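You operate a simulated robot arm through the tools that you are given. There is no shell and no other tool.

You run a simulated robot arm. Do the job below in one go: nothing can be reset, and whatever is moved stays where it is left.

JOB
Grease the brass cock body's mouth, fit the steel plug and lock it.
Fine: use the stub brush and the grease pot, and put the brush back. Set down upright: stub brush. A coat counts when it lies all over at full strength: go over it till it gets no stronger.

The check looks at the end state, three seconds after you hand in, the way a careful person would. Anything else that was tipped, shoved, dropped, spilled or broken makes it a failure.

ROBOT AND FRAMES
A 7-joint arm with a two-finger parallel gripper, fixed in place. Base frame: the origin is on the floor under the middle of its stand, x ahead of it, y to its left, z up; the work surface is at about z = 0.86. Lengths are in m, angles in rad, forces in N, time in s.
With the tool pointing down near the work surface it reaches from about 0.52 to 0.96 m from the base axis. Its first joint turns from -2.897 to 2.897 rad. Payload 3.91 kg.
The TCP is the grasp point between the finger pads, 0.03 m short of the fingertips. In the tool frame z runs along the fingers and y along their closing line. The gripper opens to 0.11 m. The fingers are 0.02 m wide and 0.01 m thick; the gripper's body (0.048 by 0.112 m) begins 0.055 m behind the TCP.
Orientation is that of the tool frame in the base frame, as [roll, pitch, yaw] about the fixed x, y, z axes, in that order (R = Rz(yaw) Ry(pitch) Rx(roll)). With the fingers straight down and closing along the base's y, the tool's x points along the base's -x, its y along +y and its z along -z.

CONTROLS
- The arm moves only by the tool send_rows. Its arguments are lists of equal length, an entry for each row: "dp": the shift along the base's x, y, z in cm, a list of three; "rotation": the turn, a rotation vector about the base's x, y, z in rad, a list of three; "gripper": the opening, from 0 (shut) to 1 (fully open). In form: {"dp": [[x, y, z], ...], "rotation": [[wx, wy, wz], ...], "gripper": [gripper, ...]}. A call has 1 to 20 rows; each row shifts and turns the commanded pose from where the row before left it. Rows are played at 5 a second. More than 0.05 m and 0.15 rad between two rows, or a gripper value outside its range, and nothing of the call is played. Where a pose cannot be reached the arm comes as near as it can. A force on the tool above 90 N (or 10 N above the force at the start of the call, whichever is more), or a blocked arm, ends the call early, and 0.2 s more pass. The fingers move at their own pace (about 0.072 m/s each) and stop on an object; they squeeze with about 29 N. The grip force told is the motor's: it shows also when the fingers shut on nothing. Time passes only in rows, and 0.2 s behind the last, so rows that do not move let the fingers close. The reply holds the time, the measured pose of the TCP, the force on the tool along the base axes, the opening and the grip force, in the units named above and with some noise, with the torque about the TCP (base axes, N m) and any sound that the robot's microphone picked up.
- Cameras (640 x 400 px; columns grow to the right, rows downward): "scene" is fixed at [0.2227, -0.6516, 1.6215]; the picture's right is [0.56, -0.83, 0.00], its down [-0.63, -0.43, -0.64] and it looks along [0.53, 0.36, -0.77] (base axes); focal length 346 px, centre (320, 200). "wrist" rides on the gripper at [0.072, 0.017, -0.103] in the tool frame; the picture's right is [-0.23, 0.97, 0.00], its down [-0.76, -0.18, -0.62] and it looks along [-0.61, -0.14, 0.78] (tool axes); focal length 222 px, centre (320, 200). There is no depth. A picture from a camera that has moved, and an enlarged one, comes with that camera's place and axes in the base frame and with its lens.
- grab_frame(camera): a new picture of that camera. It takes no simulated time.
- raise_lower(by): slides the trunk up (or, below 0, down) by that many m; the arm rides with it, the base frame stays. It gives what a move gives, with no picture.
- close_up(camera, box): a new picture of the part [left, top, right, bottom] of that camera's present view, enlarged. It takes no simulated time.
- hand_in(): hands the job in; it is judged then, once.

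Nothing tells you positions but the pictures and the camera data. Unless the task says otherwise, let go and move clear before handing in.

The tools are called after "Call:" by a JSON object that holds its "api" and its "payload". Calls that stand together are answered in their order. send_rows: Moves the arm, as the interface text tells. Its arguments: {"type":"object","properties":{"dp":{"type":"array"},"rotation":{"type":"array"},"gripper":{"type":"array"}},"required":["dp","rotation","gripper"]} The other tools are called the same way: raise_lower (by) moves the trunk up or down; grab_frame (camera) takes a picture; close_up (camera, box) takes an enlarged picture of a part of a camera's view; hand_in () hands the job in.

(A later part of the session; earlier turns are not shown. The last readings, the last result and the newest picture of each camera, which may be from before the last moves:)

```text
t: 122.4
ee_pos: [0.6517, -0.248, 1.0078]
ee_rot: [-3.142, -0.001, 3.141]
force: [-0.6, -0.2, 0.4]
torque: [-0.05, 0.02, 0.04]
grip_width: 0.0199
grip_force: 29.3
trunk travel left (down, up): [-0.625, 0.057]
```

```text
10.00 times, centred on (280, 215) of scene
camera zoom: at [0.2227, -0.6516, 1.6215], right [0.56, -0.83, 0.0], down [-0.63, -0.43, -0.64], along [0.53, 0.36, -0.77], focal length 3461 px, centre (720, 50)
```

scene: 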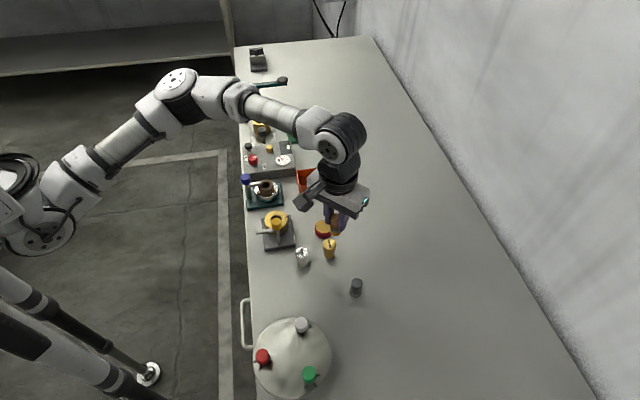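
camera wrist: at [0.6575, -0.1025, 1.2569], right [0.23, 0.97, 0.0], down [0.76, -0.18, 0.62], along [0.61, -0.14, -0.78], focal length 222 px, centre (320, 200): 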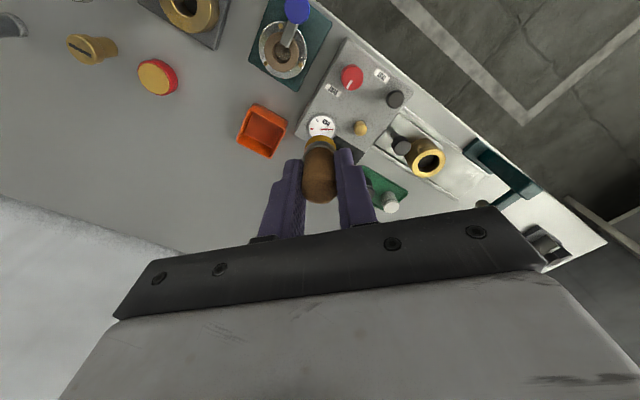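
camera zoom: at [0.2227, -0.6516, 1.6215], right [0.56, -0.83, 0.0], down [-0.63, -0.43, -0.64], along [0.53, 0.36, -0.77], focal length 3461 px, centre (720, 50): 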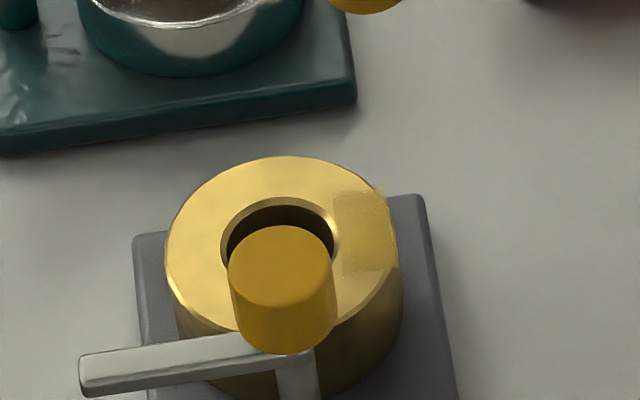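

That worked: a clear amber rectangle, about 26 × 14 mm, has come up on the ring's -42° side, centred near (0.6176, -0.2706). That is the coat area. I'll now sweep the brush along its long axis, end to end, several times.

Call:
{"api": "send_rows", "payload": {"dp": [[-4.05, -2.84, 0], [0, 0, 0], [0, 0, -2.5], [0, 0, -1.8], [0, 0, 0], [0, 0, 0]], "rotation": [[0, 0, 0], [0, 0, 0], [0, 0, 0], [0, 0, 0], [0, 0, 0], [0, 0, 0]], "gripper": [0, 0, 0, 0, 0, 0]}}

Call:
{"api": "close_up", "payload": {"camera": "wrist", "box": [270, 90, 370, 190]}}

```text
t: 123.8
ee_pos: [0.6104, -0.2773, 0.9609]
ee_rot: [3.142, 0.002, -3.141]
force: [0.6, -0.5, -0.5]
torque: [0.0, 0.0, -0.01]
grip_width: 0.0204
grip_force: 29.0
trunk travel left (down, up): [-0.625, 0.057]
```

```text
4.00 times, centred on (320, 140) of wrist
camera zoom: at [0.5386, -0.2596, 1.0646], right [0.23, 0.97, 0.0], down [0.76, -0.18, 0.62], along [0.61, -0.14, -0.78], focal length 888 px, centre (320, 440)
```

zoom: 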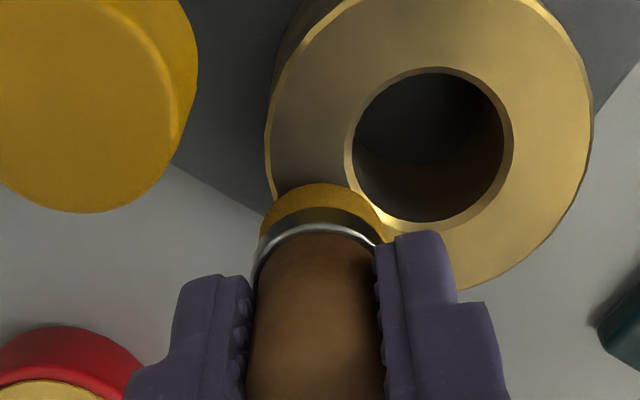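

Call:
{"api": "send_rows", "payload": {"dp": [[0, 0, -0.25], [0, 0, -0.15], [0, 0, 0]], "rotation": [[0, 0, 0], [0, 0, 0], [0, 0, 0]], "gripper": [0, 0, 0]}}

```text
t: 124.6
ee_pos: [0.6117, -0.2766, 0.96]
ee_rot: [-3.141, -0.001, -3.141]
force: [0.2, -0.9, 0.6]
torque: [-0.01, 0.01, 0.0]
grip_width: 0.0202
grip_force: 29.6
trunk travel left (down, up): [-0.625, 0.057]
```

Call:
{"api": "send_rows", "payload": {"dp": [[0, 0, -0.15], [0, 0, -0.1], [0, 0, 0]], "rotation": [[0, 0, 0], [0, 0, 0], [0, 0, 0]], "gripper": [0, 0, 0]}}

```text
t: 125.4
ee_pos: [0.6117, -0.2787, 0.9571]
ee_rot: [-3.14, 0.0, -3.141]
force: [1.0, 0.1, 3.0]
torque: [0.07, 0.04, -0.04]
grip_width: 0.0203
grip_force: 29.0
trunk travel left (down, up): [-0.625, 0.057]
```

Light contact. Now I'll sweep three parallel passes along the patch: middle, slightly outward and slightly inward.

Call:
{"api": "send_rows", "payload": {"dp": [[0.18, 0.19, -0.05], [0.18, 0.19, 0], [0.18, 0.19, 0], [0.18, 0.19, 0], [0.18, 0.19, 0], [0.18, 0.19, 0], [0.2, -0.19, 0], [-0.18, -0.19, 0], [-0.18, -0.19, 0], [-0.18, -0.19, 0], [-0.18, -0.19, 0], [-0.18, -0.19, 0], [-0.18, -0.19, 0], [-0.4, 0.38, 0], [0.18, 0.19, 0], [0.18, 0.19, 0], [0.18, 0.19, 0], [0.18, 0.19, 0], [0.18, 0.19, 0], [0.18, 0.19, 0]], "rotation": [[0, 0, 0], [0, 0, 0], [0, 0, 0], [0, 0, 0], [0, 0, 0], [0, 0, 0], [0, 0, 0], [0, 0, 0], [0, 0, 0], [0, 0, 0], [0, 0, 0], [0, 0, 0], [0, 0, 0], [0, 0, 0], [0, 0, 0], [0, 0, 0], [0, 0, 0], [0, 0, 0], [0, 0, 0], [0, 0, 0]], "gripper": [0, 0, 0, 0, 0, 0, 0, 0, 0, 0, 0, 0, 0, 0, 0, 0, 0, 0, 0, 0]}}

Call:
{"api": "send_rows", "payload": {"dp": [[0, 0, 2.5], [0, 0, 2.5], [3, 1.5, 0], [0, 0, 0], [0, 0, 0]], "rotation": [[0, 0, 0], [0, 0, 0], [0, 0, 0], [0, 0, 0], [0, 0, 0]], "gripper": [0, 0, 0, 0, 0]}}

Call:
{"api": "close_up", "payload": {"camera": "wrist", "box": [260, 40, 340, 120]}}

Call:
{"api": "close_up", "payload": {"camera": "scene", "box": [260, 195, 300, 235]}}

```text
t: 129.6
ee_pos: [0.6201, -0.2643, 0.9573]
ee_rot: [3.14, -0.001, -3.141]
force: [-2.3, -2.6, 7.1]
torque: [-0.06, 0.18, 0.03]
grip_width: 0.0201
grip_force: 28.7
trunk travel left (down, up): [-0.625, 0.057]
```

```text
t: 130.8
ee_pos: [0.652, -0.2534, 1.0084]
ee_rot: [3.141, -0.001, 3.141]
force: [-0.5, 0.3, -0.4]
torque: [0.0, 0.01, 0.04]
grip_width: 0.0205
grip_force: 29.2
trunk travel left (down, up): [-0.625, 0.057]
```

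```text
5.00 times, centred on (300, 80) of wrist
camera zoom: at [0.5803, -0.2354, 1.1124], right [0.23, 0.97, 0.0], down [0.76, -0.18, 0.62], along [0.61, -0.14, -0.78], focal length 1111 px, centre (420, 800)
```

zoom: 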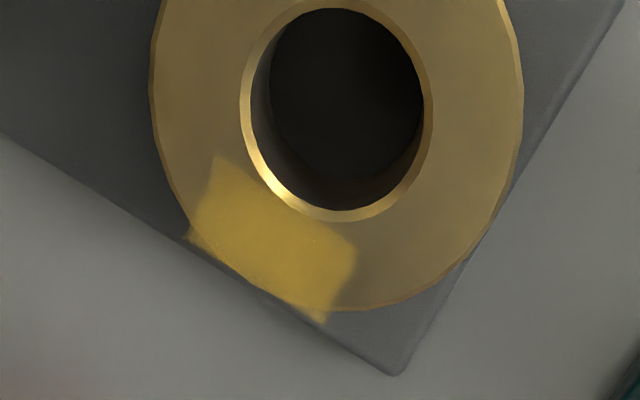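

```text
10.00 times, centred on (280, 215) of scene
camera zoom: at [0.2227, -0.6516, 1.6215], right [0.56, -0.83, 0.0], down [-0.63, -0.43, -0.64], along [0.53, 0.36, -0.77], focal length 3461 px, centre (720, 50)
```

zoom: 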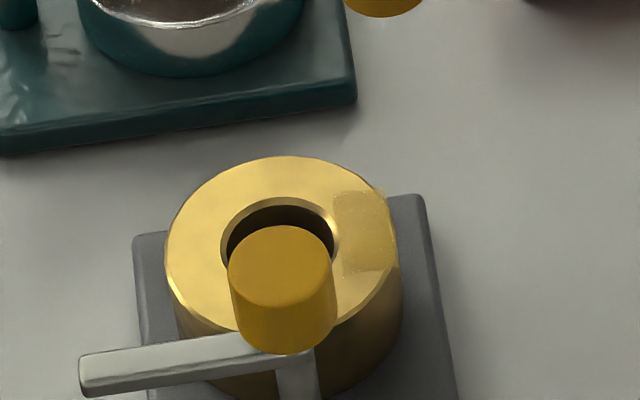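

The patch is stronger. I'll repeat the passes and compare, until it no longer changes.

Call:
{"api": "send_rows", "payload": {"dp": [[-4.15, -2.35, 0], [0, 0, 0], [0, 0, -2.5], [0, 0, -2.0], [0, 0, -0.2], [0, 0, 0], [0, 0, 0]], "rotation": [[0, 0, 0], [0, 0, 0], [0, 0, 0], [0, 0, 0], [0, 0, 0], [0, 0, 0], [0, 0, 0]], "gripper": [0, 0, 0, 0, 0, 0, 0]}}

Call:
{"api": "send_rows", "payload": {"dp": [[0, 0, -0.15], [0, 0, -0.05], [0, 0, 0]], "rotation": [[0, 0, 0], [0, 0, 0], [0, 0, 0]], "gripper": [0, 0, 0]}}

```text
t: 132.4
ee_pos: [0.6096, -0.2721, 0.9601]
ee_rot: [-3.141, 0.0, -3.141]
force: [0.6, -0.8, -0.9]
torque: [-0.02, 0.0, -0.03]
grip_width: 0.0204
grip_force: 29.7
trunk travel left (down, up): [-0.625, 0.057]
```

```text
t: 133.2
ee_pos: [0.6086, -0.2728, 0.9586]
ee_rot: [-3.14, 0.0, 3.142]
force: [-0.3, -0.1, 0.5]
torque: [-0.01, 0.02, 0.0]
grip_width: 0.0201
grip_force: 28.8
trunk travel left (down, up): [-0.625, 0.057]
```

Call:
{"api": "send_rows", "payload": {"dp": [[0.15, -0.4, 0], [0, 0, -0.1], [0, 0, -0.05], [0, 0, 0]], "rotation": [[0, 0, 0], [0, 0, 0], [0, 0, 0], [0, 0, 0]], "gripper": [0, 0, 0, 0]}}

```text
t: 134.2
ee_pos: [0.6093, -0.2775, 0.9585]
ee_rot: [-3.14, 0.001, -3.142]
force: [1.5, -0.4, 3.4]
torque: [-0.04, -0.01, 0.01]
grip_width: 0.0204
grip_force: 28.9
trunk travel left (down, up): [-0.625, 0.057]
```

Call:
{"api": "send_rows", "payload": {"dp": [[0.18, 0.19, -0.05], [0.18, 0.19, 0], [0.18, 0.19, 0], [0.18, 0.19, 0], [0.18, 0.19, 0], [0.18, 0.19, 0], [0.2, -0.19, 0], [-0.18, -0.19, 0], [-0.18, -0.19, 0], [-0.18, -0.19, 0], [-0.18, -0.19, 0], [-0.18, -0.19, 0], [-0.18, -0.19, 0], [0.18, 0.19, 0], [0.18, 0.19, 0], [0.18, 0.19, 0], [0.18, 0.19, 0], [0.18, 0.19, 0], [0.18, 0.19, 0], [0, 0, 0]], "rotation": [[0, 0, 0], [0, 0, 0], [0, 0, 0], [0, 0, 0], [0, 0, 0], [0, 0, 0], [0, 0, 0], [0, 0, 0], [0, 0, 0], [0, 0, 0], [0, 0, 0], [0, 0, 0], [0, 0, 0], [0, 0, 0], [0, 0, 0], [0, 0, 0], [0, 0, 0], [0, 0, 0], [0, 0, 0], [0, 0, 0]], "gripper": [0, 0, 0, 0, 0, 0, 0, 0, 0, 0, 0, 0, 0, 0, 0, 0, 0, 0, 0, 0]}}

Call:
{"api": "send_rows", "payload": {"dp": [[-0.4, 0.38, 0], [-0.18, -0.19, 0], [-0.18, -0.19, 0], [-0.18, -0.19, 0], [-0.18, -0.19, 0], [-0.18, -0.19, 0], [-0.18, -0.19, 0], [0.18, 0.19, 0], [0.18, 0.19, 0], [0.18, 0.19, 0], [0.18, 0.19, 0], [0.18, 0.19, 0], [0.18, 0.19, 0], [0, 0, 2.5], [0, 0, 2.5], [3, 1.5, 0], [0, 0, 0], [0, 0, 0]], "rotation": [[0, 0, 0], [0, 0, 0], [0, 0, 0], [0, 0, 0], [0, 0, 0], [0, 0, 0], [0, 0, 0], [0, 0, 0], [0, 0, 0], [0, 0, 0], [0, 0, 0], [0, 0, 0], [0, 0, 0], [0, 0, 0], [0, 0, 0], [0, 0, 0], [0, 0, 0], [0, 0, 0]], "gripper": [0, 0, 0, 0, 0, 0, 0, 0, 0, 0, 0, 0, 0, 0, 0, 0, 0, 0]}}

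Call:
{"api": "close_up", "payload": {"camera": "wrist", "box": [260, 40, 340, 120]}}

Call:
{"api": "close_up", "payload": {"camera": "scene", "box": [260, 195, 300, 235]}}

```text
t: 138.4
ee_pos: [0.621, -0.2683, 0.9565]
ee_rot: [-3.14, 0.002, -3.142]
force: [-4.4, -3.8, 15.8]
torque: [-0.15, 0.34, 0.05]
grip_width: 0.0202
grip_force: 28.6
trunk travel left (down, up): [-0.625, 0.057]
```

```text
t: 142.2
ee_pos: [0.6484, -0.2487, 1.0041]
ee_rot: [3.141, 0.0, 3.142]
force: [1.0, 0.1, 0.4]
torque: [-0.04, -0.05, 0.01]
grip_width: 0.0205
grip_force: 29.0
trunk travel left (down, up): [-0.625, 0.057]
```

```text
5.00 times, centred on (300, 80) of wrist
camera zoom: at [0.5766, -0.2315, 1.1075], right [0.23, 0.97, 0.0], down [0.76, -0.18, 0.62], along [0.61, -0.14, -0.78], focal length 1111 px, centre (420, 800)
```

zoom: 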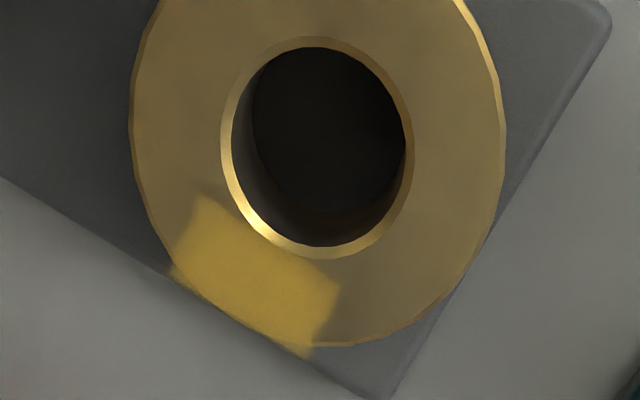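

```text
10.00 times, centred on (280, 215) of scene
camera zoom: at [0.2227, -0.6516, 1.6215], right [0.56, -0.83, 0.0], down [-0.63, -0.43, -0.64], along [0.53, 0.36, -0.77], focal length 3461 px, centre (720, 50)
```

zoom: 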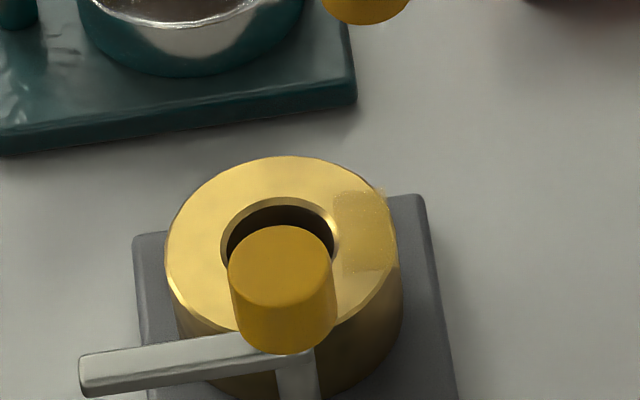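

The patch now looks about the same as before the last passes. I'll enlarge it to check that it's even all over.

Call:
{"api": "close_up", "payload": {"camera": "scene", "box": [281, 209, 305, 227]}}

Call:
{"api": "close_up", "payload": {"camera": "wrist", "box": [278, 75, 308, 115]}}

Call:
{"api": "close_up", "payload": {"camera": "scene", "box": [280, 185, 310, 205]}}

```text
16.00 times, centred on (293, 218) of scene
camera zoom: at [0.2227, -0.6516, 1.6215], right [0.56, -0.83, 0.0], down [-0.63, -0.43, -0.64], along [0.53, 0.36, -0.77], focal length 5538 px, centre (752, -88)
```

zoom: 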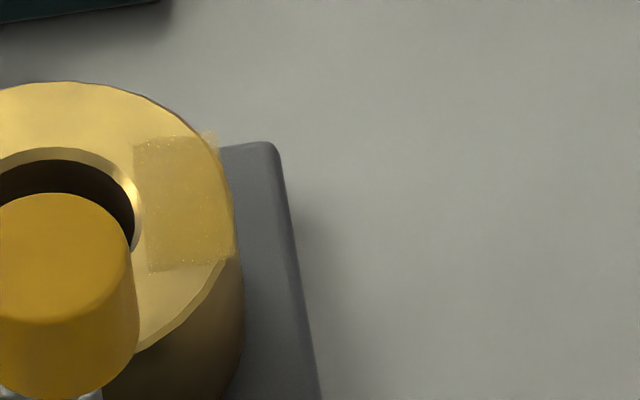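

```text
10.00 times, centred on (293, 95) of wrist
camera zoom: at [0.5766, -0.2315, 1.1075], right [0.23, 0.97, 0.0], down [0.76, -0.18, 0.62], along [0.61, -0.14, -0.78], focal length 2221 px, centre (590, 1250)
```

zoom: 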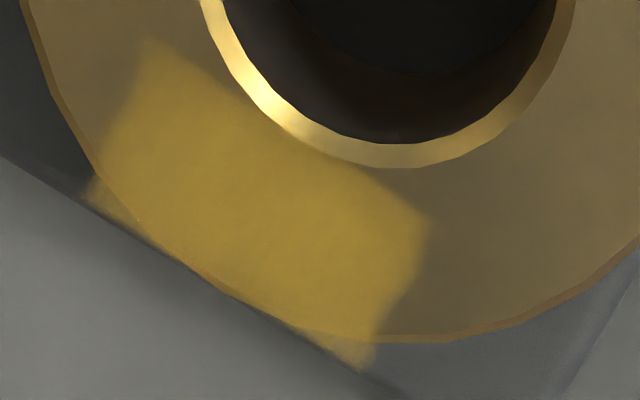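

```text
16.00 times, centred on (295, 195) of scene
camera zoom: at [0.2227, -0.6516, 1.6215], right [0.56, -0.83, 0.0], down [-0.63, -0.43, -0.64], along [0.53, 0.36, -0.77], focal length 5538 px, centre (720, 280)
```

zoom: 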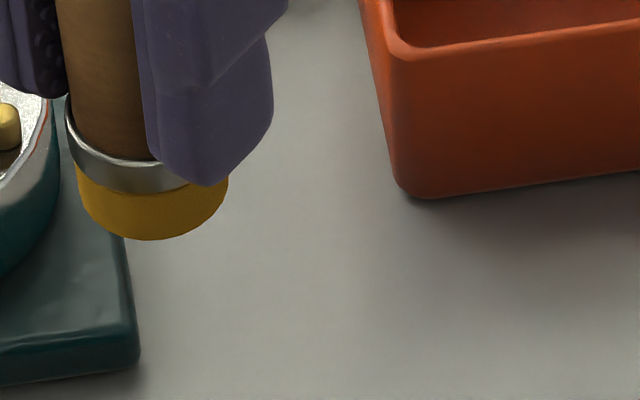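

The coat is even but still translucent. I'll reload the brush and give it another full set of passes, then compare from this same view.

Call:
{"api": "send_rows", "payload": {"dp": [[0.6, -3.7, 0], [0.6, -3.7, 0], [0.5, -3.6, 0], [0, 0, 0], [0, 0, -2.5], [0, 0, -1.5], [0, 0, 0], [0, 0, 0]], "rotation": [[0, 0, 0], [0, 0, 0], [0, 0, 0], [0, 0, 0], [0, 0, 0], [0, 0, 0], [0, 0, 0], [0, 0, 0]], "gripper": [0, 0, 0, 0, 0, 0, 0, 0]}}

Call:
{"api": "close_up", "payload": {"camera": "wrist", "box": [250, 60, 390, 220]}}

```text
t: 144.0
ee_pos: [0.6643, -0.359, 0.9643]
ee_rot: [-3.141, 0.0, -3.141]
force: [-0.1, -0.3, 0.7]
torque: [0.01, 0.01, 0.0]
grip_width: 0.0202
grip_force: 28.8
trunk travel left (down, up): [-0.625, 0.057]
```

```text
2.50 times, centred on (320, 140) of wrist
camera zoom: at [0.5931, -0.342, 1.0684], right [0.23, 0.97, 0.0], down [0.76, -0.18, 0.62], along [0.61, -0.14, -0.78], focal length 555 px, centre (320, 350)
```

zoom: 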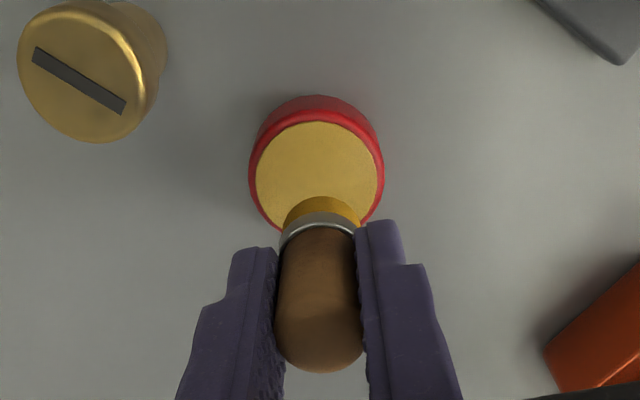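

Call:
{"api": "send_rows", "payload": {"dp": [[0, 0, -1.5], [0, 0, -1.0], [0, 0, -0.2], [0, 0, 0]], "rotation": [[0, 0, 0], [0, 0, 0], [0, 0, 0], [0, 0, 0]], "gripper": [0, 0, 0, 0]}}

Call:
{"api": "close_up", "payload": {"camera": "scene", "box": [290, 200, 360, 260]}}

```text
t: 145.0
ee_pos: [0.6671, -0.359, 0.9393]
ee_rot: [-3.141, 0.002, 3.141]
force: [0.0, 0.1, -0.7]
torque: [0.02, -0.01, 0.03]
grip_width: 0.0203
grip_force: 29.3
trunk travel left (down, up): [-0.625, 0.057]
```

```text
6.67 times, centred on (325, 230) of scene
camera zoom: at [0.2227, -0.6516, 1.6215], right [0.56, -0.83, 0.0], down [-0.63, -0.43, -0.64], along [0.53, 0.36, -0.77], focal length 2307 px, centre (287, 0)
```

zoom: 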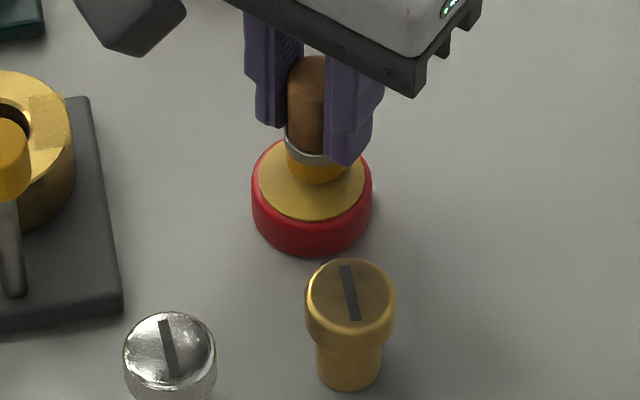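

Call:
{"api": "send_rows", "payload": {"dp": [[0, 0, -0.25], [0, 0, -0.15], [0, 0, 0]], "rotation": [[0, 0, 0], [0, 0, 0], [0, 0, 0]], "gripper": [0, 0, 0]}}

```text
t: 145.8
ee_pos: [0.6663, -0.3598, 0.9356]
ee_rot: [3.141, 0.001, -3.141]
force: [0.4, 0.6, -1.2]
torque: [-0.02, 0.0, 0.03]
grip_width: 0.0204
grip_force: 29.3
trunk travel left (down, up): [-0.625, 0.057]
```

Call:
{"api": "send_rows", "payload": {"dp": [[0, 0, -0.15], [0, 0, -0.1], [0, 0, 0]], "rotation": [[0, 0, 0], [0, 0, 0], [0, 0, 0]], "gripper": [0, 0, 0]}}

```text
t: 146.6
ee_pos: [0.6653, -0.3597, 0.9315]
ee_rot: [-3.139, -0.001, -3.141]
force: [-0.6, -0.3, 3.1]
torque: [-0.01, 0.04, -0.01]
grip_width: 0.0203
grip_force: 28.9
trunk travel left (down, up): [-0.625, 0.057]
```

Call:
{"api": "send_rows", "payload": {"dp": [[0, 0, 2.5], [0, 0, 2.5], [-1.83, 2.78, 0], [-1.83, 2.78, 0], [-1.84, 2.77, 0], [0, 0, 0], [0, 0, -1.5], [0, 0, 0], [0, 0, 0]], "rotation": [[0, 0, 0], [0, 0, 0], [0, 0, 0], [0, 0, 0], [0, 0, 0], [0, 0, 0], [0, 0, 0], [0, 0, 0], [0, 0, 0]], "gripper": [0, 0, 0, 0, 0, 0, 0, 0, 0]}}

Call:
{"api": "close_up", "payload": {"camera": "wrist", "box": [270, 90, 370, 190]}}

```text
t: 148.6
ee_pos: [0.6088, -0.2778, 0.9665]
ee_rot: [-3.142, 0.0, -3.14]
force: [-0.9, -0.3, 0.0]
torque: [0.02, -0.03, 0.01]
grip_width: 0.02
grip_force: 29.0
trunk travel left (down, up): [-0.625, 0.057]
```

```text
4.00 times, centred on (320, 140) of wrist
camera zoom: at [0.5373, -0.2595, 1.0708], right [0.23, 0.97, 0.0], down [0.76, -0.18, 0.62], along [0.61, -0.14, -0.78], focal length 888 px, centre (320, 440)
```

zoom: 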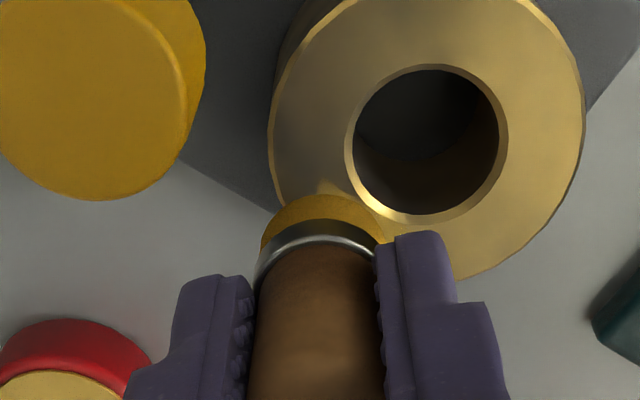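

Call:
{"api": "send_rows", "payload": {"dp": [[0, 0, -0.7], [0, 0, -0.25], [0, 0, 0]], "rotation": [[0, 0, 0], [0, 0, 0], [0, 0, 0]], "gripper": [0, 0, 0]}}

Call:
{"api": "send_rows", "payload": {"dp": [[0, 0, -0.15], [0, 0, 0]], "rotation": [[0, 0, 0], [0, 0, 0]], "gripper": [0, 0]}}

```text
t: 149.4
ee_pos: [0.6087, -0.2767, 0.9559]
ee_rot: [-3.141, 0.001, 3.14]
force: [0.0, 0.0, 0.2]
torque: [0.0, 0.01, 0.04]
grip_width: 0.02
grip_force: 28.8
trunk travel left (down, up): [-0.625, 0.057]
```

```text
t: 150.0
ee_pos: [0.6104, -0.2757, 0.9559]
ee_rot: [-3.141, -0.001, 3.142]
force: [-0.2, 0.4, -1.2]
torque: [-0.03, 0.04, 0.03]
grip_width: 0.0203
grip_force: 29.5
trunk travel left (down, up): [-0.625, 0.057]
```

Call:
{"api": "send_rows", "payload": {"dp": [[0, 0, -0.12], [0, 0, -0.08], [0, 0, 0]], "rotation": [[0, 0, 0], [0, 0, 0], [0, 0, 0]], "gripper": [0, 0, 0]}}

```text
t: 150.8
ee_pos: [0.6112, -0.2758, 0.9547]
ee_rot: [-3.14, 0.002, -3.142]
force: [3.3, -1.1, 8.7]
torque: [-0.06, -0.08, 0.0]
grip_width: 0.0203
grip_force: 29.0
trunk travel left (down, up): [-0.625, 0.057]
```

Contact at about 9 N. Now another full set of passes over the whole patch.

Call:
{"api": "send_rows", "payload": {"dp": [[0.18, 0.19, 0], [0.18, 0.19, 0], [0.18, 0.19, 0], [0.18, 0.19, 0], [0.18, 0.19, 0], [0.18, 0.19, 0], [0.2, -0.19, 0], [-0.18, -0.19, 0], [-0.18, -0.19, 0], [-0.18, -0.19, 0], [-0.18, -0.19, 0], [-0.18, -0.19, 0], [-0.18, -0.19, 0], [0.18, 0.19, 0], [0.18, 0.19, 0], [0.18, 0.19, 0], [0.18, 0.19, 0], [0.18, 0.19, 0], [0.18, 0.19, 0], [0, 0, 0]], "rotation": [[0, 0, 0], [0, 0, 0], [0, 0, 0], [0, 0, 0], [0, 0, 0], [0, 0, 0], [0, 0, 0], [0, 0, 0], [0, 0, 0], [0, 0, 0], [0, 0, 0], [0, 0, 0], [0, 0, 0], [0, 0, 0], [0, 0, 0], [0, 0, 0], [0, 0, 0], [0, 0, 0], [0, 0, 0], [0, 0, 0]], "gripper": [0, 0, 0, 0, 0, 0, 0, 0, 0, 0, 0, 0, 0, 0, 0, 0, 0, 0, 0, 0]}}

Call:
{"api": "send_rows", "payload": {"dp": [[-0.4, 0.38, 0], [-0.18, -0.19, 0], [-0.18, -0.19, 0], [-0.18, -0.19, 0], [-0.18, -0.19, 0], [-0.18, -0.19, 0], [-0.18, -0.19, 0], [0.2, -0.19, 0], [0.18, 0.19, 0], [0.18, 0.19, 0], [0.18, 0.19, 0], [0.18, 0.19, 0], [0.18, 0.19, 0], [0.18, 0.19, 0], [0, 0, 2.5], [0, 0, 2.5], [2.8, 1.5, 0], [0, 0, 0], [0, 0, 0]], "rotation": [[0, 0, 0], [0, 0, 0], [0, 0, 0], [0, 0, 0], [0, 0, 0], [0, 0, 0], [0, 0, 0], [0, 0, 0], [0, 0, 0], [0, 0, 0], [0, 0, 0], [0, 0, 0], [0, 0, 0], [0, 0, 0], [0, 0, 0], [0, 0, 0], [0, 0, 0], [0, 0, 0], [0, 0, 0]], "gripper": [0, 0, 0, 0, 0, 0, 0, 0, 0, 0, 0, 0, 0, 0, 0, 0, 0, 0, 0]}}

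Call:
{"api": "close_up", "payload": {"camera": "wrist", "box": [260, 40, 340, 120]}}

Call:
{"api": "close_up", "payload": {"camera": "scene", "box": [281, 209, 305, 227]}}

```text
t: 155.0
ee_pos: [0.6237, -0.2664, 0.9536]
ee_rot: [3.139, -0.001, 3.141]
force: [-2.6, -1.9, 8.1]
torque: [-0.1, 0.22, 0.04]
grip_width: 0.0203
grip_force: 29.1
trunk travel left (down, up): [-0.625, 0.057]
```

```text
t: 159.0
ee_pos: [0.6503, -0.2506, 1.0038]
ee_rot: [-3.14, 0.001, 3.141]
force: [0.4, 0.6, -0.7]
torque: [0.0, -0.01, -0.01]
grip_width: 0.0205
grip_force: 29.3
trunk travel left (down, up): [-0.625, 0.057]
```

```text
5.00 times, centred on (300, 80) of wrist
camera zoom: at [0.5787, -0.2332, 1.1081], right [0.23, 0.97, 0.0], down [0.76, -0.18, 0.62], along [0.61, -0.14, -0.78], focal length 1111 px, centre (420, 800)
```

zoom: 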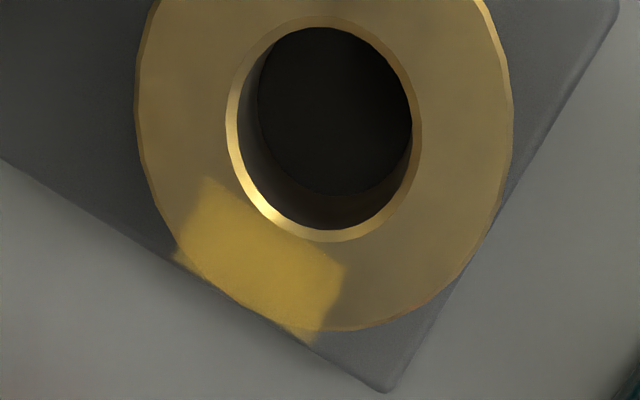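

```text
16.00 times, centred on (293, 218) of scene
camera zoom: at [0.2227, -0.6516, 1.6215], right [0.56, -0.83, 0.0], down [-0.63, -0.43, -0.64], along [0.53, 0.36, -0.77], focal length 5538 px, centre (752, -88)
```

zoom: 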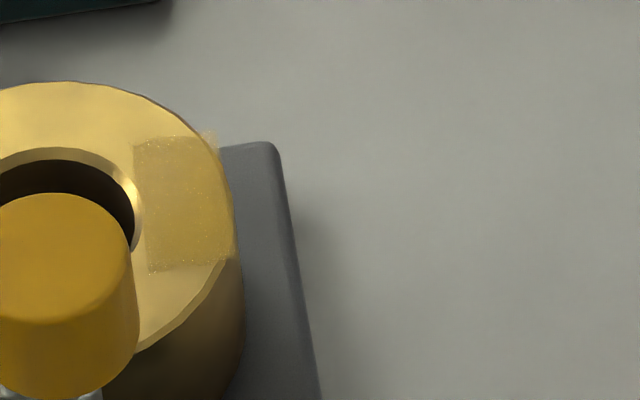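

The strength no longer changes between passes, so the coat looks saturated. I'll check the overhanging corners and edges at high zoom for gaps.

Call:
{"api": "close_up", "payload": {"camera": "wrist", "box": [280, 73, 310, 111]}}

Call:
{"api": "close_up", "payload": {"camera": "scene", "box": [285, 211, 297, 221]}}

```text
10.53 times, centred on (295, 92) of wrist
camera zoom: at [0.5787, -0.2332, 1.1081], right [0.23, 0.97, 0.0], down [0.76, -0.18, 0.62], along [0.61, -0.14, -0.78], focal length 2338 px, centre (583, 1337)
```

zoom: 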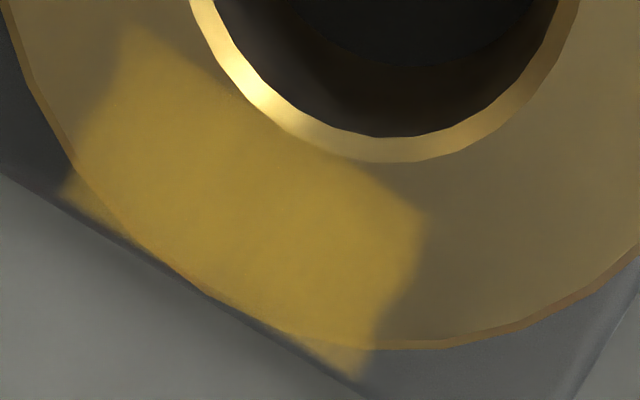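

```text
16.00 times, centred on (291, 216) of scene
camera zoom: at [0.2227, -0.6516, 1.6215], right [0.56, -0.83, 0.0], down [-0.63, -0.43, -0.64], along [0.53, 0.36, -0.77], focal length 5538 px, centre (784, -56)
```

zoom: 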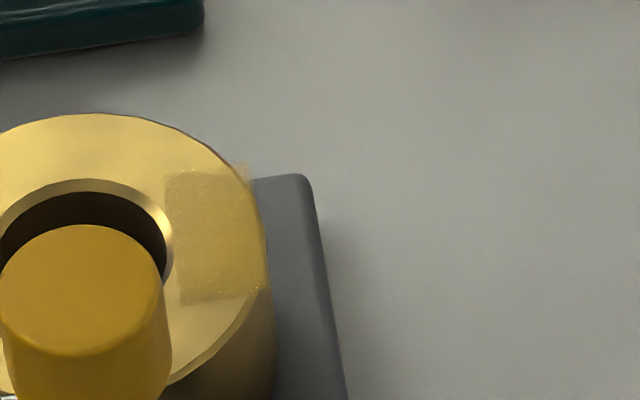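

It looks even. For safety I'll do one more set with the ends extended a few millimetres beyond the patch.

Call:
{"api": "send_rows", "payload": {"dp": [[-2.1, -1.42, 0], [-2.1, -1.42, 0], [0, 0, 0], [0, 0, -2.5], [0, 0, -2.2], [0, 0, 0], [0, 0, 0]], "rotation": [[0, 0, 0], [0, 0, 0], [0, 0, 0], [0, 0, 0], [0, 0, 0], [0, 0, 0], [0, 0, 0]], "gripper": [0, 0, 0, 0, 0, 0, 0]}}

Call:
{"api": "send_rows", "payload": {"dp": [[0, 0, -0.15], [0, 0, 0]], "rotation": [[0, 0, 0], [0, 0, 0]], "gripper": [0, 0]}}

```text
t: 160.6
ee_pos: [0.6086, -0.2801, 0.9588]
ee_rot: [3.141, 0.001, -3.14]
force: [0.8, -0.8, -0.1]
torque: [-0.02, -0.01, 0.03]
grip_width: 0.0205
grip_force: 29.4
trunk travel left (down, up): [-0.625, 0.057]
```

```text
t: 161.2
ee_pos: [0.6069, -0.2787, 0.9566]
ee_rot: [3.141, 0.001, 3.141]
force: [-0.5, -0.2, -0.7]
torque: [0.02, -0.02, 0.03]
grip_width: 0.0201
grip_force: 29.7
trunk travel left (down, up): [-0.625, 0.057]
```

Call:
{"api": "send_rows", "payload": {"dp": [[0, 0, -0.15], [0, 0, -0.12], [0, 0, 0]], "rotation": [[0, 0, 0], [0, 0, 0], [0, 0, 0]], "gripper": [0, 0, 0]}}

```text
t: 162.0
ee_pos: [0.6077, -0.2795, 0.9538]
ee_rot: [-3.14, 0.002, -3.141]
force: [2.3, -1.9, 10.4]
torque: [-0.08, -0.05, 0.03]
grip_width: 0.0203
grip_force: 28.6
trunk travel left (down, up): [-0.625, 0.057]
```

Call:
{"api": "send_rows", "payload": {"dp": [[0.23, 0.245, 0], [0.23, 0.245, 0], [0.23, 0.245, 0], [0.23, 0.245, 0], [0.23, 0.245, 0], [0.23, 0.245, 0], [0.23, 0.245, 0], [0.25, -0.24, 0], [-0.23, -0.245, 0], [-0.23, -0.245, 0], [-0.23, -0.245, 0], [-0.23, -0.245, 0], [-0.23, -0.245, 0], [-0.23, -0.245, 0], [-0.23, -0.245, 0], [-0.25, 0.24, 0], [0.23, 0.245, 0], [0.23, 0.245, 0], [0.23, 0.245, 0], [0.23, 0.245, 0]], "rotation": [[0, 0, 0], [0, 0, 0], [0, 0, 0], [0, 0, 0], [0, 0, 0], [0, 0, 0], [0, 0, 0], [0, 0, 0], [0, 0, 0], [0, 0, 0], [0, 0, 0], [0, 0, 0], [0, 0, 0], [0, 0, 0], [0, 0, 0], [0, 0, 0], [0, 0, 0], [0, 0, 0], [0, 0, 0], [0, 0, 0]], "gripper": [0, 0, 0, 0, 0, 0, 0, 0, 0, 0, 0, 0, 0, 0, 0, 0, 0, 0, 0, 0]}}

Call:
{"api": "send_rows", "payload": {"dp": [[0.23, 0.245, 0], [0.23, 0.245, 0], [0.23, 0.245, 0], [0, 0, 2.5], [0, 0, 2.5], [2.6, 1.0, 0], [0, 0, 0], [0, 0, 0]], "rotation": [[0, 0, 0], [0, 0, 0], [0, 0, 0], [0, 0, 0], [0, 0, 0], [0, 0, 0], [0, 0, 0], [0, 0, 0]], "gripper": [0, 0, 0, 0, 0, 0, 0, 0]}}

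Call:
{"api": "close_up", "payload": {"camera": "wrist", "box": [260, 40, 340, 120]}}

Call:
{"api": "close_up", "payload": {"camera": "scene", "box": [281, 209, 305, 227]}}

```text
t: 166.2
ee_pos: [0.6154, -0.2678, 0.9529]
ee_rot: [-3.14, -0.001, -3.139]
force: [-4.8, -2.2, 10.0]
torque: [-0.11, 0.22, 0.02]
grip_width: 0.0203
grip_force: 29.1
trunk travel left (down, up): [-0.625, 0.057]
```

```text
t: 168.0
ee_pos: [0.6505, -0.25, 1.0037]
ee_rot: [-3.142, 0.0, 3.141]
force: [0.4, -0.5, -0.4]
torque: [0.02, -0.03, 0.0]
grip_width: 0.0202
grip_force: 28.9
trunk travel left (down, up): [-0.625, 0.057]
```

```text
5.00 times, centred on (300, 80) of wrist
camera zoom: at [0.5787, -0.2334, 1.1077], right [0.23, 0.97, 0.0], down [0.76, -0.18, 0.62], along [0.61, -0.14, -0.78], focal length 1111 px, centre (420, 800)
```

zoom: 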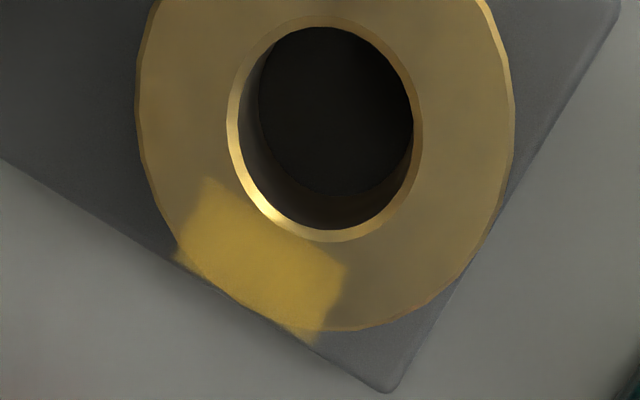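

```text
16.00 times, centred on (293, 218) of scene
camera zoom: at [0.2227, -0.6516, 1.6215], right [0.56, -0.83, 0.0], down [-0.63, -0.43, -0.64], along [0.53, 0.36, -0.77], focal length 5538 px, centre (752, -88)
```

zoom: 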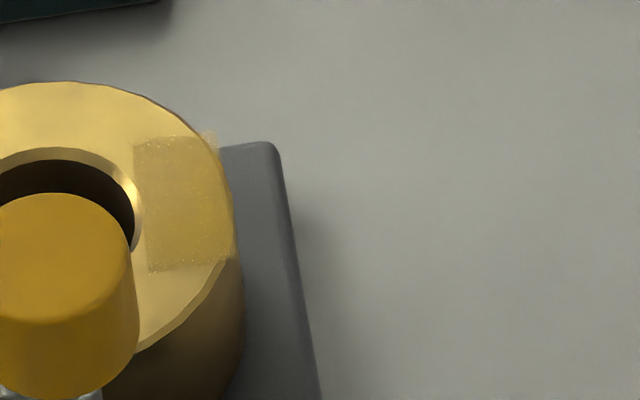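

The coat is unchanged by the extra passes, so it is at full strength. Now I'll put the brush back upright at its home spot.

Call:
{"api": "send_rows", "payload": {"dp": [[2.85, -2.0, 0], [2.85, -2.0, 0], [0, 0, 0], [0, 0, -3], [0, 0, -3], [0, 0, -2], [0, 0, 0], [0, 0, 0]], "rotation": [[0, 0, 0], [0, 0, 0], [0, 0, 0], [0, 0, 0], [0, 0, 0], [0, 0, 0], [0, 0, 0], [0, 0, 0]], "gripper": [0, 0, 0, 0, 0, 0, 0, 0]}}

Call:
{"api": "grab_frame", "payload": {"camera": "wrist"}}

Call:
{"api": "close_up", "payload": {"camera": "scene", "box": [290, 180, 330, 220]}}

```text
t: 169.8
ee_pos: [0.705, -0.2912, 0.9232]
ee_rot: [3.141, -0.002, -3.139]
force: [1.4, -0.4, -0.4]
torque: [0.05, 0.01, 0.0]
grip_width: 0.0203
grip_force: 29.2
trunk travel left (down, up): [-0.625, 0.057]
```

```text
taken
camera wrist: at [0.6342, -0.2733, 1.0285], right [0.23, 0.97, 0.0], down [0.76, -0.18, 0.62], along [0.61, -0.14, -0.78], focal length 222 px, centre (320, 200)
```

wrist: 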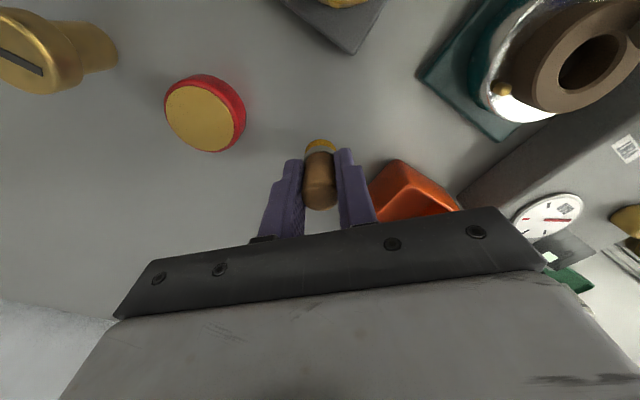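

```text
10.00 times, centred on (310, 200) of scene
camera zoom: at [0.2227, -0.6516, 1.6215], right [0.56, -0.83, 0.0], down [-0.63, -0.43, -0.64], along [0.53, 0.36, -0.77], focal length 3461 px, centre (420, 200)
```

zoom: 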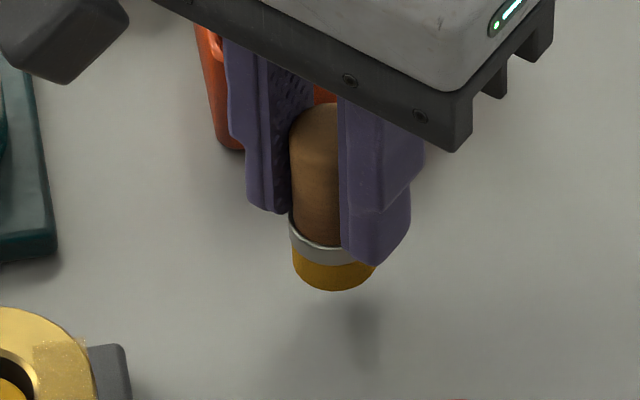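

Call:
{"api": "send_rows", "payload": {"dp": [[0.25, 0, 0], [0, 0, -0.8], [0, 0, -0.2], [0, 0, 0]], "rotation": [[0, 0, 0], [0, 0, 0], [0, 0, 0], [0, 0, 0]], "gripper": [0, 0, 0, 0]}}

Call:
{"api": "send_rows", "payload": {"dp": [[0, 0, -0.15], [0, 0, -0.1], [0, 0, 0]], "rotation": [[0, 0, 0], [0, 0, 0], [0, 0, 0]], "gripper": [0, 0, 0]}}

```text
t: 170.8
ee_pos: [0.709, -0.2902, 0.913]
ee_rot: [3.141, -0.001, -3.141]
force: [0.4, 1.1, -0.5]
torque: [-0.01, 0.04, -0.03]
grip_width: 0.0204
grip_force: 29.4
trunk travel left (down, up): [-0.625, 0.057]
```

```text
t: 171.6
ee_pos: [0.7077, -0.2906, 0.9113]
ee_rot: [3.141, 0.0, 3.141]
force: [0.6, 0.5, -0.1]
torque: [0.02, -0.04, -0.06]
grip_width: 0.0203
grip_force: 28.4
trunk travel left (down, up): [-0.625, 0.057]
```

Call:
{"api": "send_rows", "payload": {"dp": [[0, 0, -0.12], [0, 0, -0.08], [0, 0, 0]], "rotation": [[0, 0, 0], [0, 0, 0], [0, 0, 0]], "gripper": [0, 0, 0]}}

```text
t: 172.4
ee_pos: [0.7085, -0.2913, 0.9093]
ee_rot: [-3.141, -0.001, 3.14]
force: [0.5, -1.1, 4.5]
torque: [-0.05, 0.08, 0.0]
grip_width: 0.0204
grip_force: 29.4
trunk travel left (down, up): [-0.625, 0.057]
```

The brush is standing on the bench with light contact. I'll open the fingers gently and rise clear.

Call:
{"api": "send_rows", "payload": {"dp": [[0, 0, 0], [0, 0, 0], [0, 0, 0], [0, 0, 2], [0, 0, 3], [0, 0, 3], [0, 0, 0]], "rotation": [[0, 0, 0], [0, 0, 0], [0, 0, 0], [0, 0, 0], [0, 0, 0], [0, 0, 0], [0, 0, 0]], "gripper": [0.25, 0.42, 0.42, 0.42, 0.42, 0.42, 0.42]}}

Call:
{"api": "close_up", "payload": {"camera": "scene", "box": [290, 170, 340, 220]}}

Call:
{"api": "grab_frame", "payload": {"camera": "wrist"}}

```text
t: 174.0
ee_pos: [0.7084, -0.2907, 0.9913]
ee_rot: [-3.141, 0.0, 3.141]
force: [0.3, 0.0, 0.2]
torque: [-0.01, 0.04, 0.01]
grip_width: 0.0462
grip_force: 0.1
trunk travel left (down, up): [-0.625, 0.057]
```

```text
8.00 times, centred on (315, 195) of scene
camera zoom: at [0.2227, -0.6516, 1.6215], right [0.56, -0.83, 0.0], down [-0.63, -0.43, -0.64], along [0.53, 0.36, -0.77], focal length 2769 px, centre (360, 240)
```

zoom: 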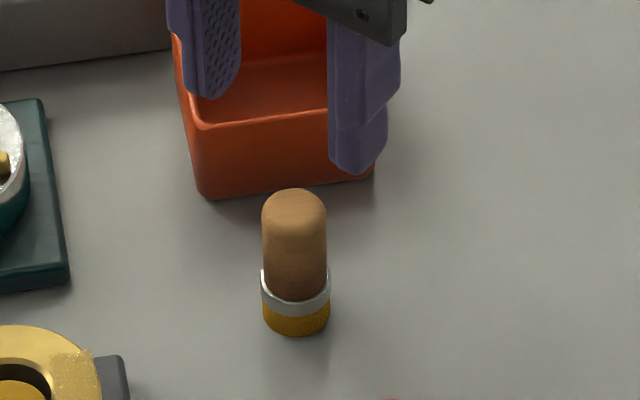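

```text
taken
camera wrist: at [0.6362, -0.2726, 1.0943], right [0.23, 0.97, 0.0], down [0.76, -0.18, 0.62], along [0.61, -0.14, -0.78], focal length 222 px, centre (320, 200)
```

wrist: 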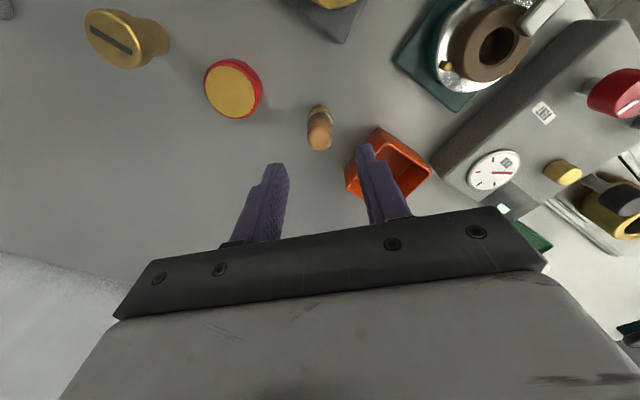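

The brush is back and upright. Next the steel plug: I'll go above it and measure its position.

Call:
{"api": "send_rows", "payload": {"dp": [[0, 0, 4.5], [-3.83, -2.03, 0], [-3.83, -2.03, 0], [-3.83, -2.03, 0], [-3.83, -2.03, 0], [0, 0, 0], [0, 0, -2], [0, 0, 0], [0, 0, 0]], "rotation": [[0, 0, 0], [0, 0, 0], [0, 0, 0], [0, 0, 0], [0, 0, 0], [0, 0, 0], [0, 0, 0], [0, 0, 0], [0, 0, 0]], "gripper": [0.6, 0.6, 0.6, 0.6, 0.6, 0.6, 0.6, 0.6, 0.6]}}

Call:
{"api": "grab_frame", "payload": {"camera": "wrist"}}

Call:
{"api": "close_up", "payload": {"camera": "wrist", "box": [260, 60, 380, 180]}}

Call:
{"api": "close_up", "payload": {"camera": "scene", "box": [260, 200, 350, 280]}}

```text
t: 176.0
ee_pos: [0.5546, -0.3723, 1.0129]
ee_rot: [-3.14, 0.001, 3.139]
force: [0.6, 0.6, 0.0]
torque: [-0.01, 0.02, -0.01]
grip_width: 0.0661
grip_force: 0.1
trunk travel left (down, up): [-0.625, 0.057]
```

```text
taken
camera wrist: at [0.4828, -0.354, 1.1185], right [0.23, 0.97, 0.0], down [0.76, -0.18, 0.62], along [0.61, -0.14, -0.78], focal length 222 px, centre (320, 200)
```

wrist: 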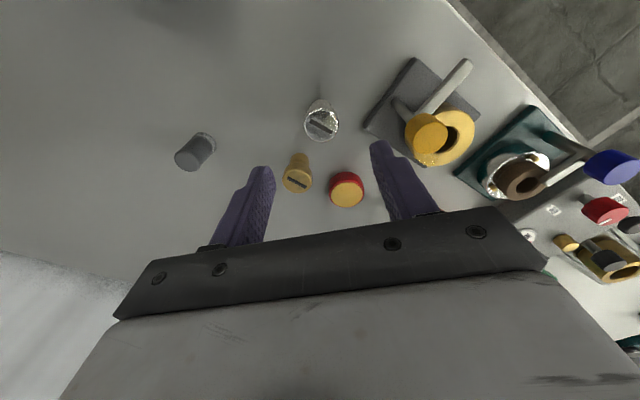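

```text
3.33 times, centred on (320, 120) of wrist
camera zoom: at [0.4828, -0.354, 1.1185], right [0.23, 0.97, 0.0], down [0.76, -0.18, 0.62], along [0.61, -0.14, -0.78], focal length 740 px, centre (320, 467)
```

zoom: 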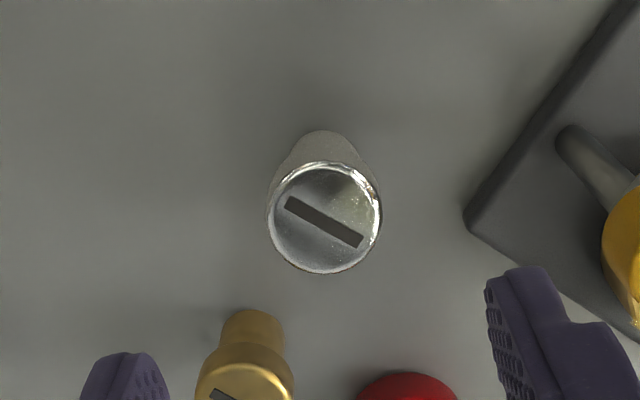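

```text
5.00 times, centred on (305, 240) of scene
camera zoom: at [0.2227, -0.6516, 1.6215], right [0.56, -0.83, 0.0], down [-0.63, -0.43, -0.64], along [0.53, 0.36, -0.77], focal length 1730 px, centre (395, 0)
```

zoom: 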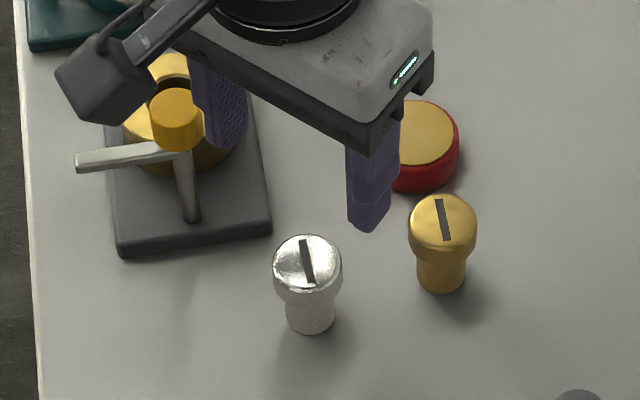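

The plug axis is near (0.5587, -0.3707) with its top near z 0.905. I'll zoom in on its profile to get head and stem lengths.

Call:
{"api": "close_up", "payload": {"camera": "scene", "box": [290, 243, 318, 270]}}

Call:
{"api": "close_up", "payload": {"camera": "scene", "box": [316, 234, 344, 261]}}

Call:
{"api": "close_up", "payload": {"camera": "wrist", "box": [375, 50, 495, 180]}}

```text
14.81 times, centred on (304, 256) of scene
camera zoom: at [0.2227, -0.6516, 1.6215], right [0.56, -0.83, 0.0], down [-0.63, -0.43, -0.64], along [0.53, 0.36, -0.77], focal length 5127 px, centre (557, -637)
```

zoom: 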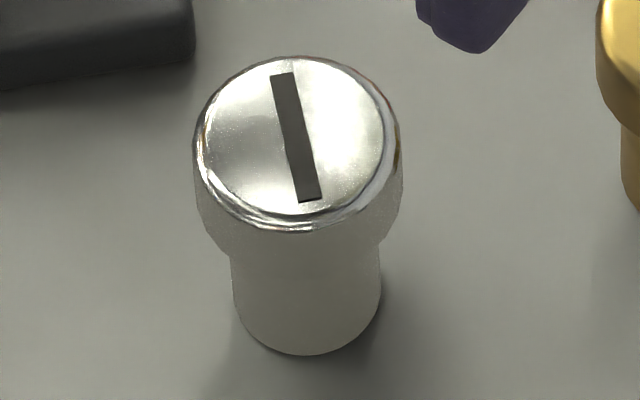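

```text
14.81 times, centred on (330, 248) of scene
camera zoom: at [0.2227, -0.6516, 1.6215], right [0.56, -0.83, 0.0], down [-0.63, -0.43, -0.64], along [0.53, 0.36, -0.77], focal length 5127 px, centre (172, -504)
```

zoom: 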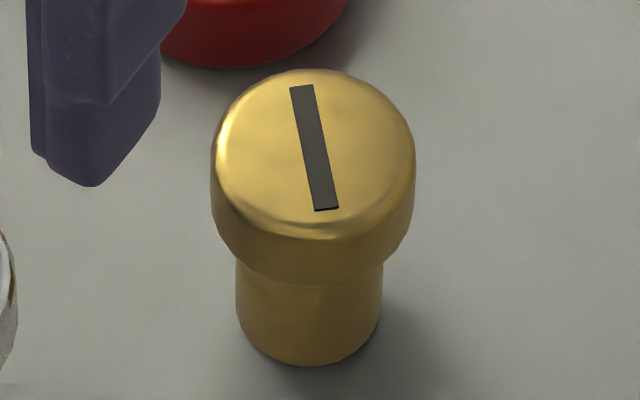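

```text
3.08 times, centred on (435, 115) of wrist
camera zoom: at [0.4828, -0.354, 1.1185], right [0.23, 0.97, 0.0], down [0.76, -0.18, 0.62], along [0.61, -0.14, -0.78], focal length 684 px, centre (-34, 462)
```

zoom: 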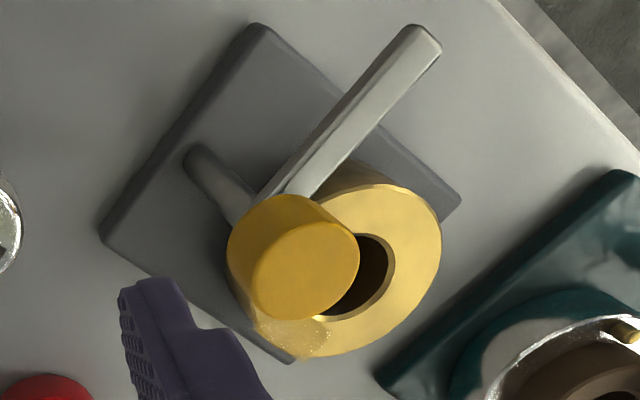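

The plug is about 45 mm tall: a 12 mm thick, 34 mm head on a roughly 33 mm stem. I'll centre over it, descend so that only the fingertips meet the head, and check before closing.

Call:
{"api": "send_rows", "payload": {"dp": [[0.4, 0, 0], [0, 0, -2.5], [0, 0, -2.5], [0, 0, 0], [0, 0, 0]], "rotation": [[0, 0, 0], [0, 0, 0], [0, 0, 0], [0, 0, 0], [0, 0, 0]], "gripper": [0.6, 0.6, 0.6, 0.55, 0.55]}}

Call:
{"api": "close_up", "payload": {"camera": "wrist", "box": [250, 70, 390, 220]}}

Call:
{"api": "close_up", "payload": {"camera": "scene", "box": [270, 215, 340, 275]}}

```text
t: 177.2
ee_pos: [0.5588, -0.371, 0.9624]
ee_rot: [-3.141, 0.0, -3.141]
force: [-0.9, -0.2, -0.4]
torque: [-0.03, 0.01, 0.01]
grip_width: 0.0606
grip_force: 0.1
trunk travel left (down, up): [-0.625, 0.057]
```

```text
2.67 times, centred on (320, 145) of wrist
camera zoom: at [0.4866, -0.3533, 1.0669], right [0.23, 0.97, 0.0], down [0.76, -0.18, 0.62], along [0.61, -0.14, -0.78], focal length 592 px, centre (320, 347)
```

zoom: 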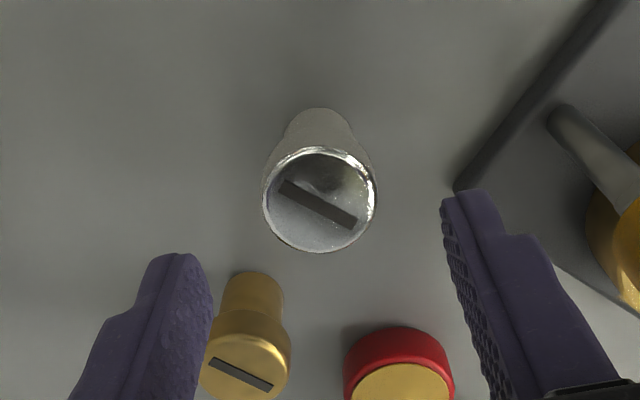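

```text
6.67 times, centred on (305, 245) of scene
camera zoom: at [0.2227, -0.6516, 1.6215], right [0.56, -0.83, 0.0], down [-0.63, -0.43, -0.64], along [0.53, 0.36, -0.77], focal length 2307 px, centre (420, -100)
```

zoom: 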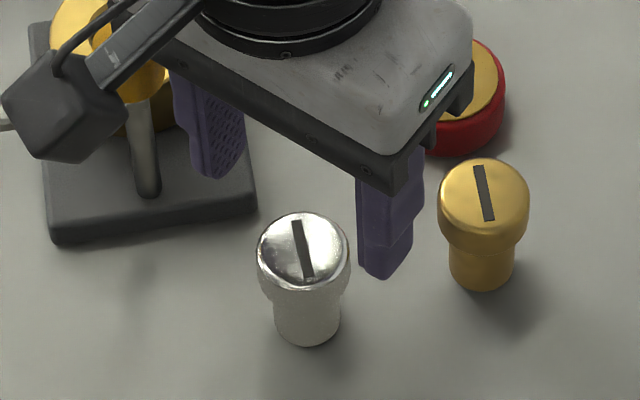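

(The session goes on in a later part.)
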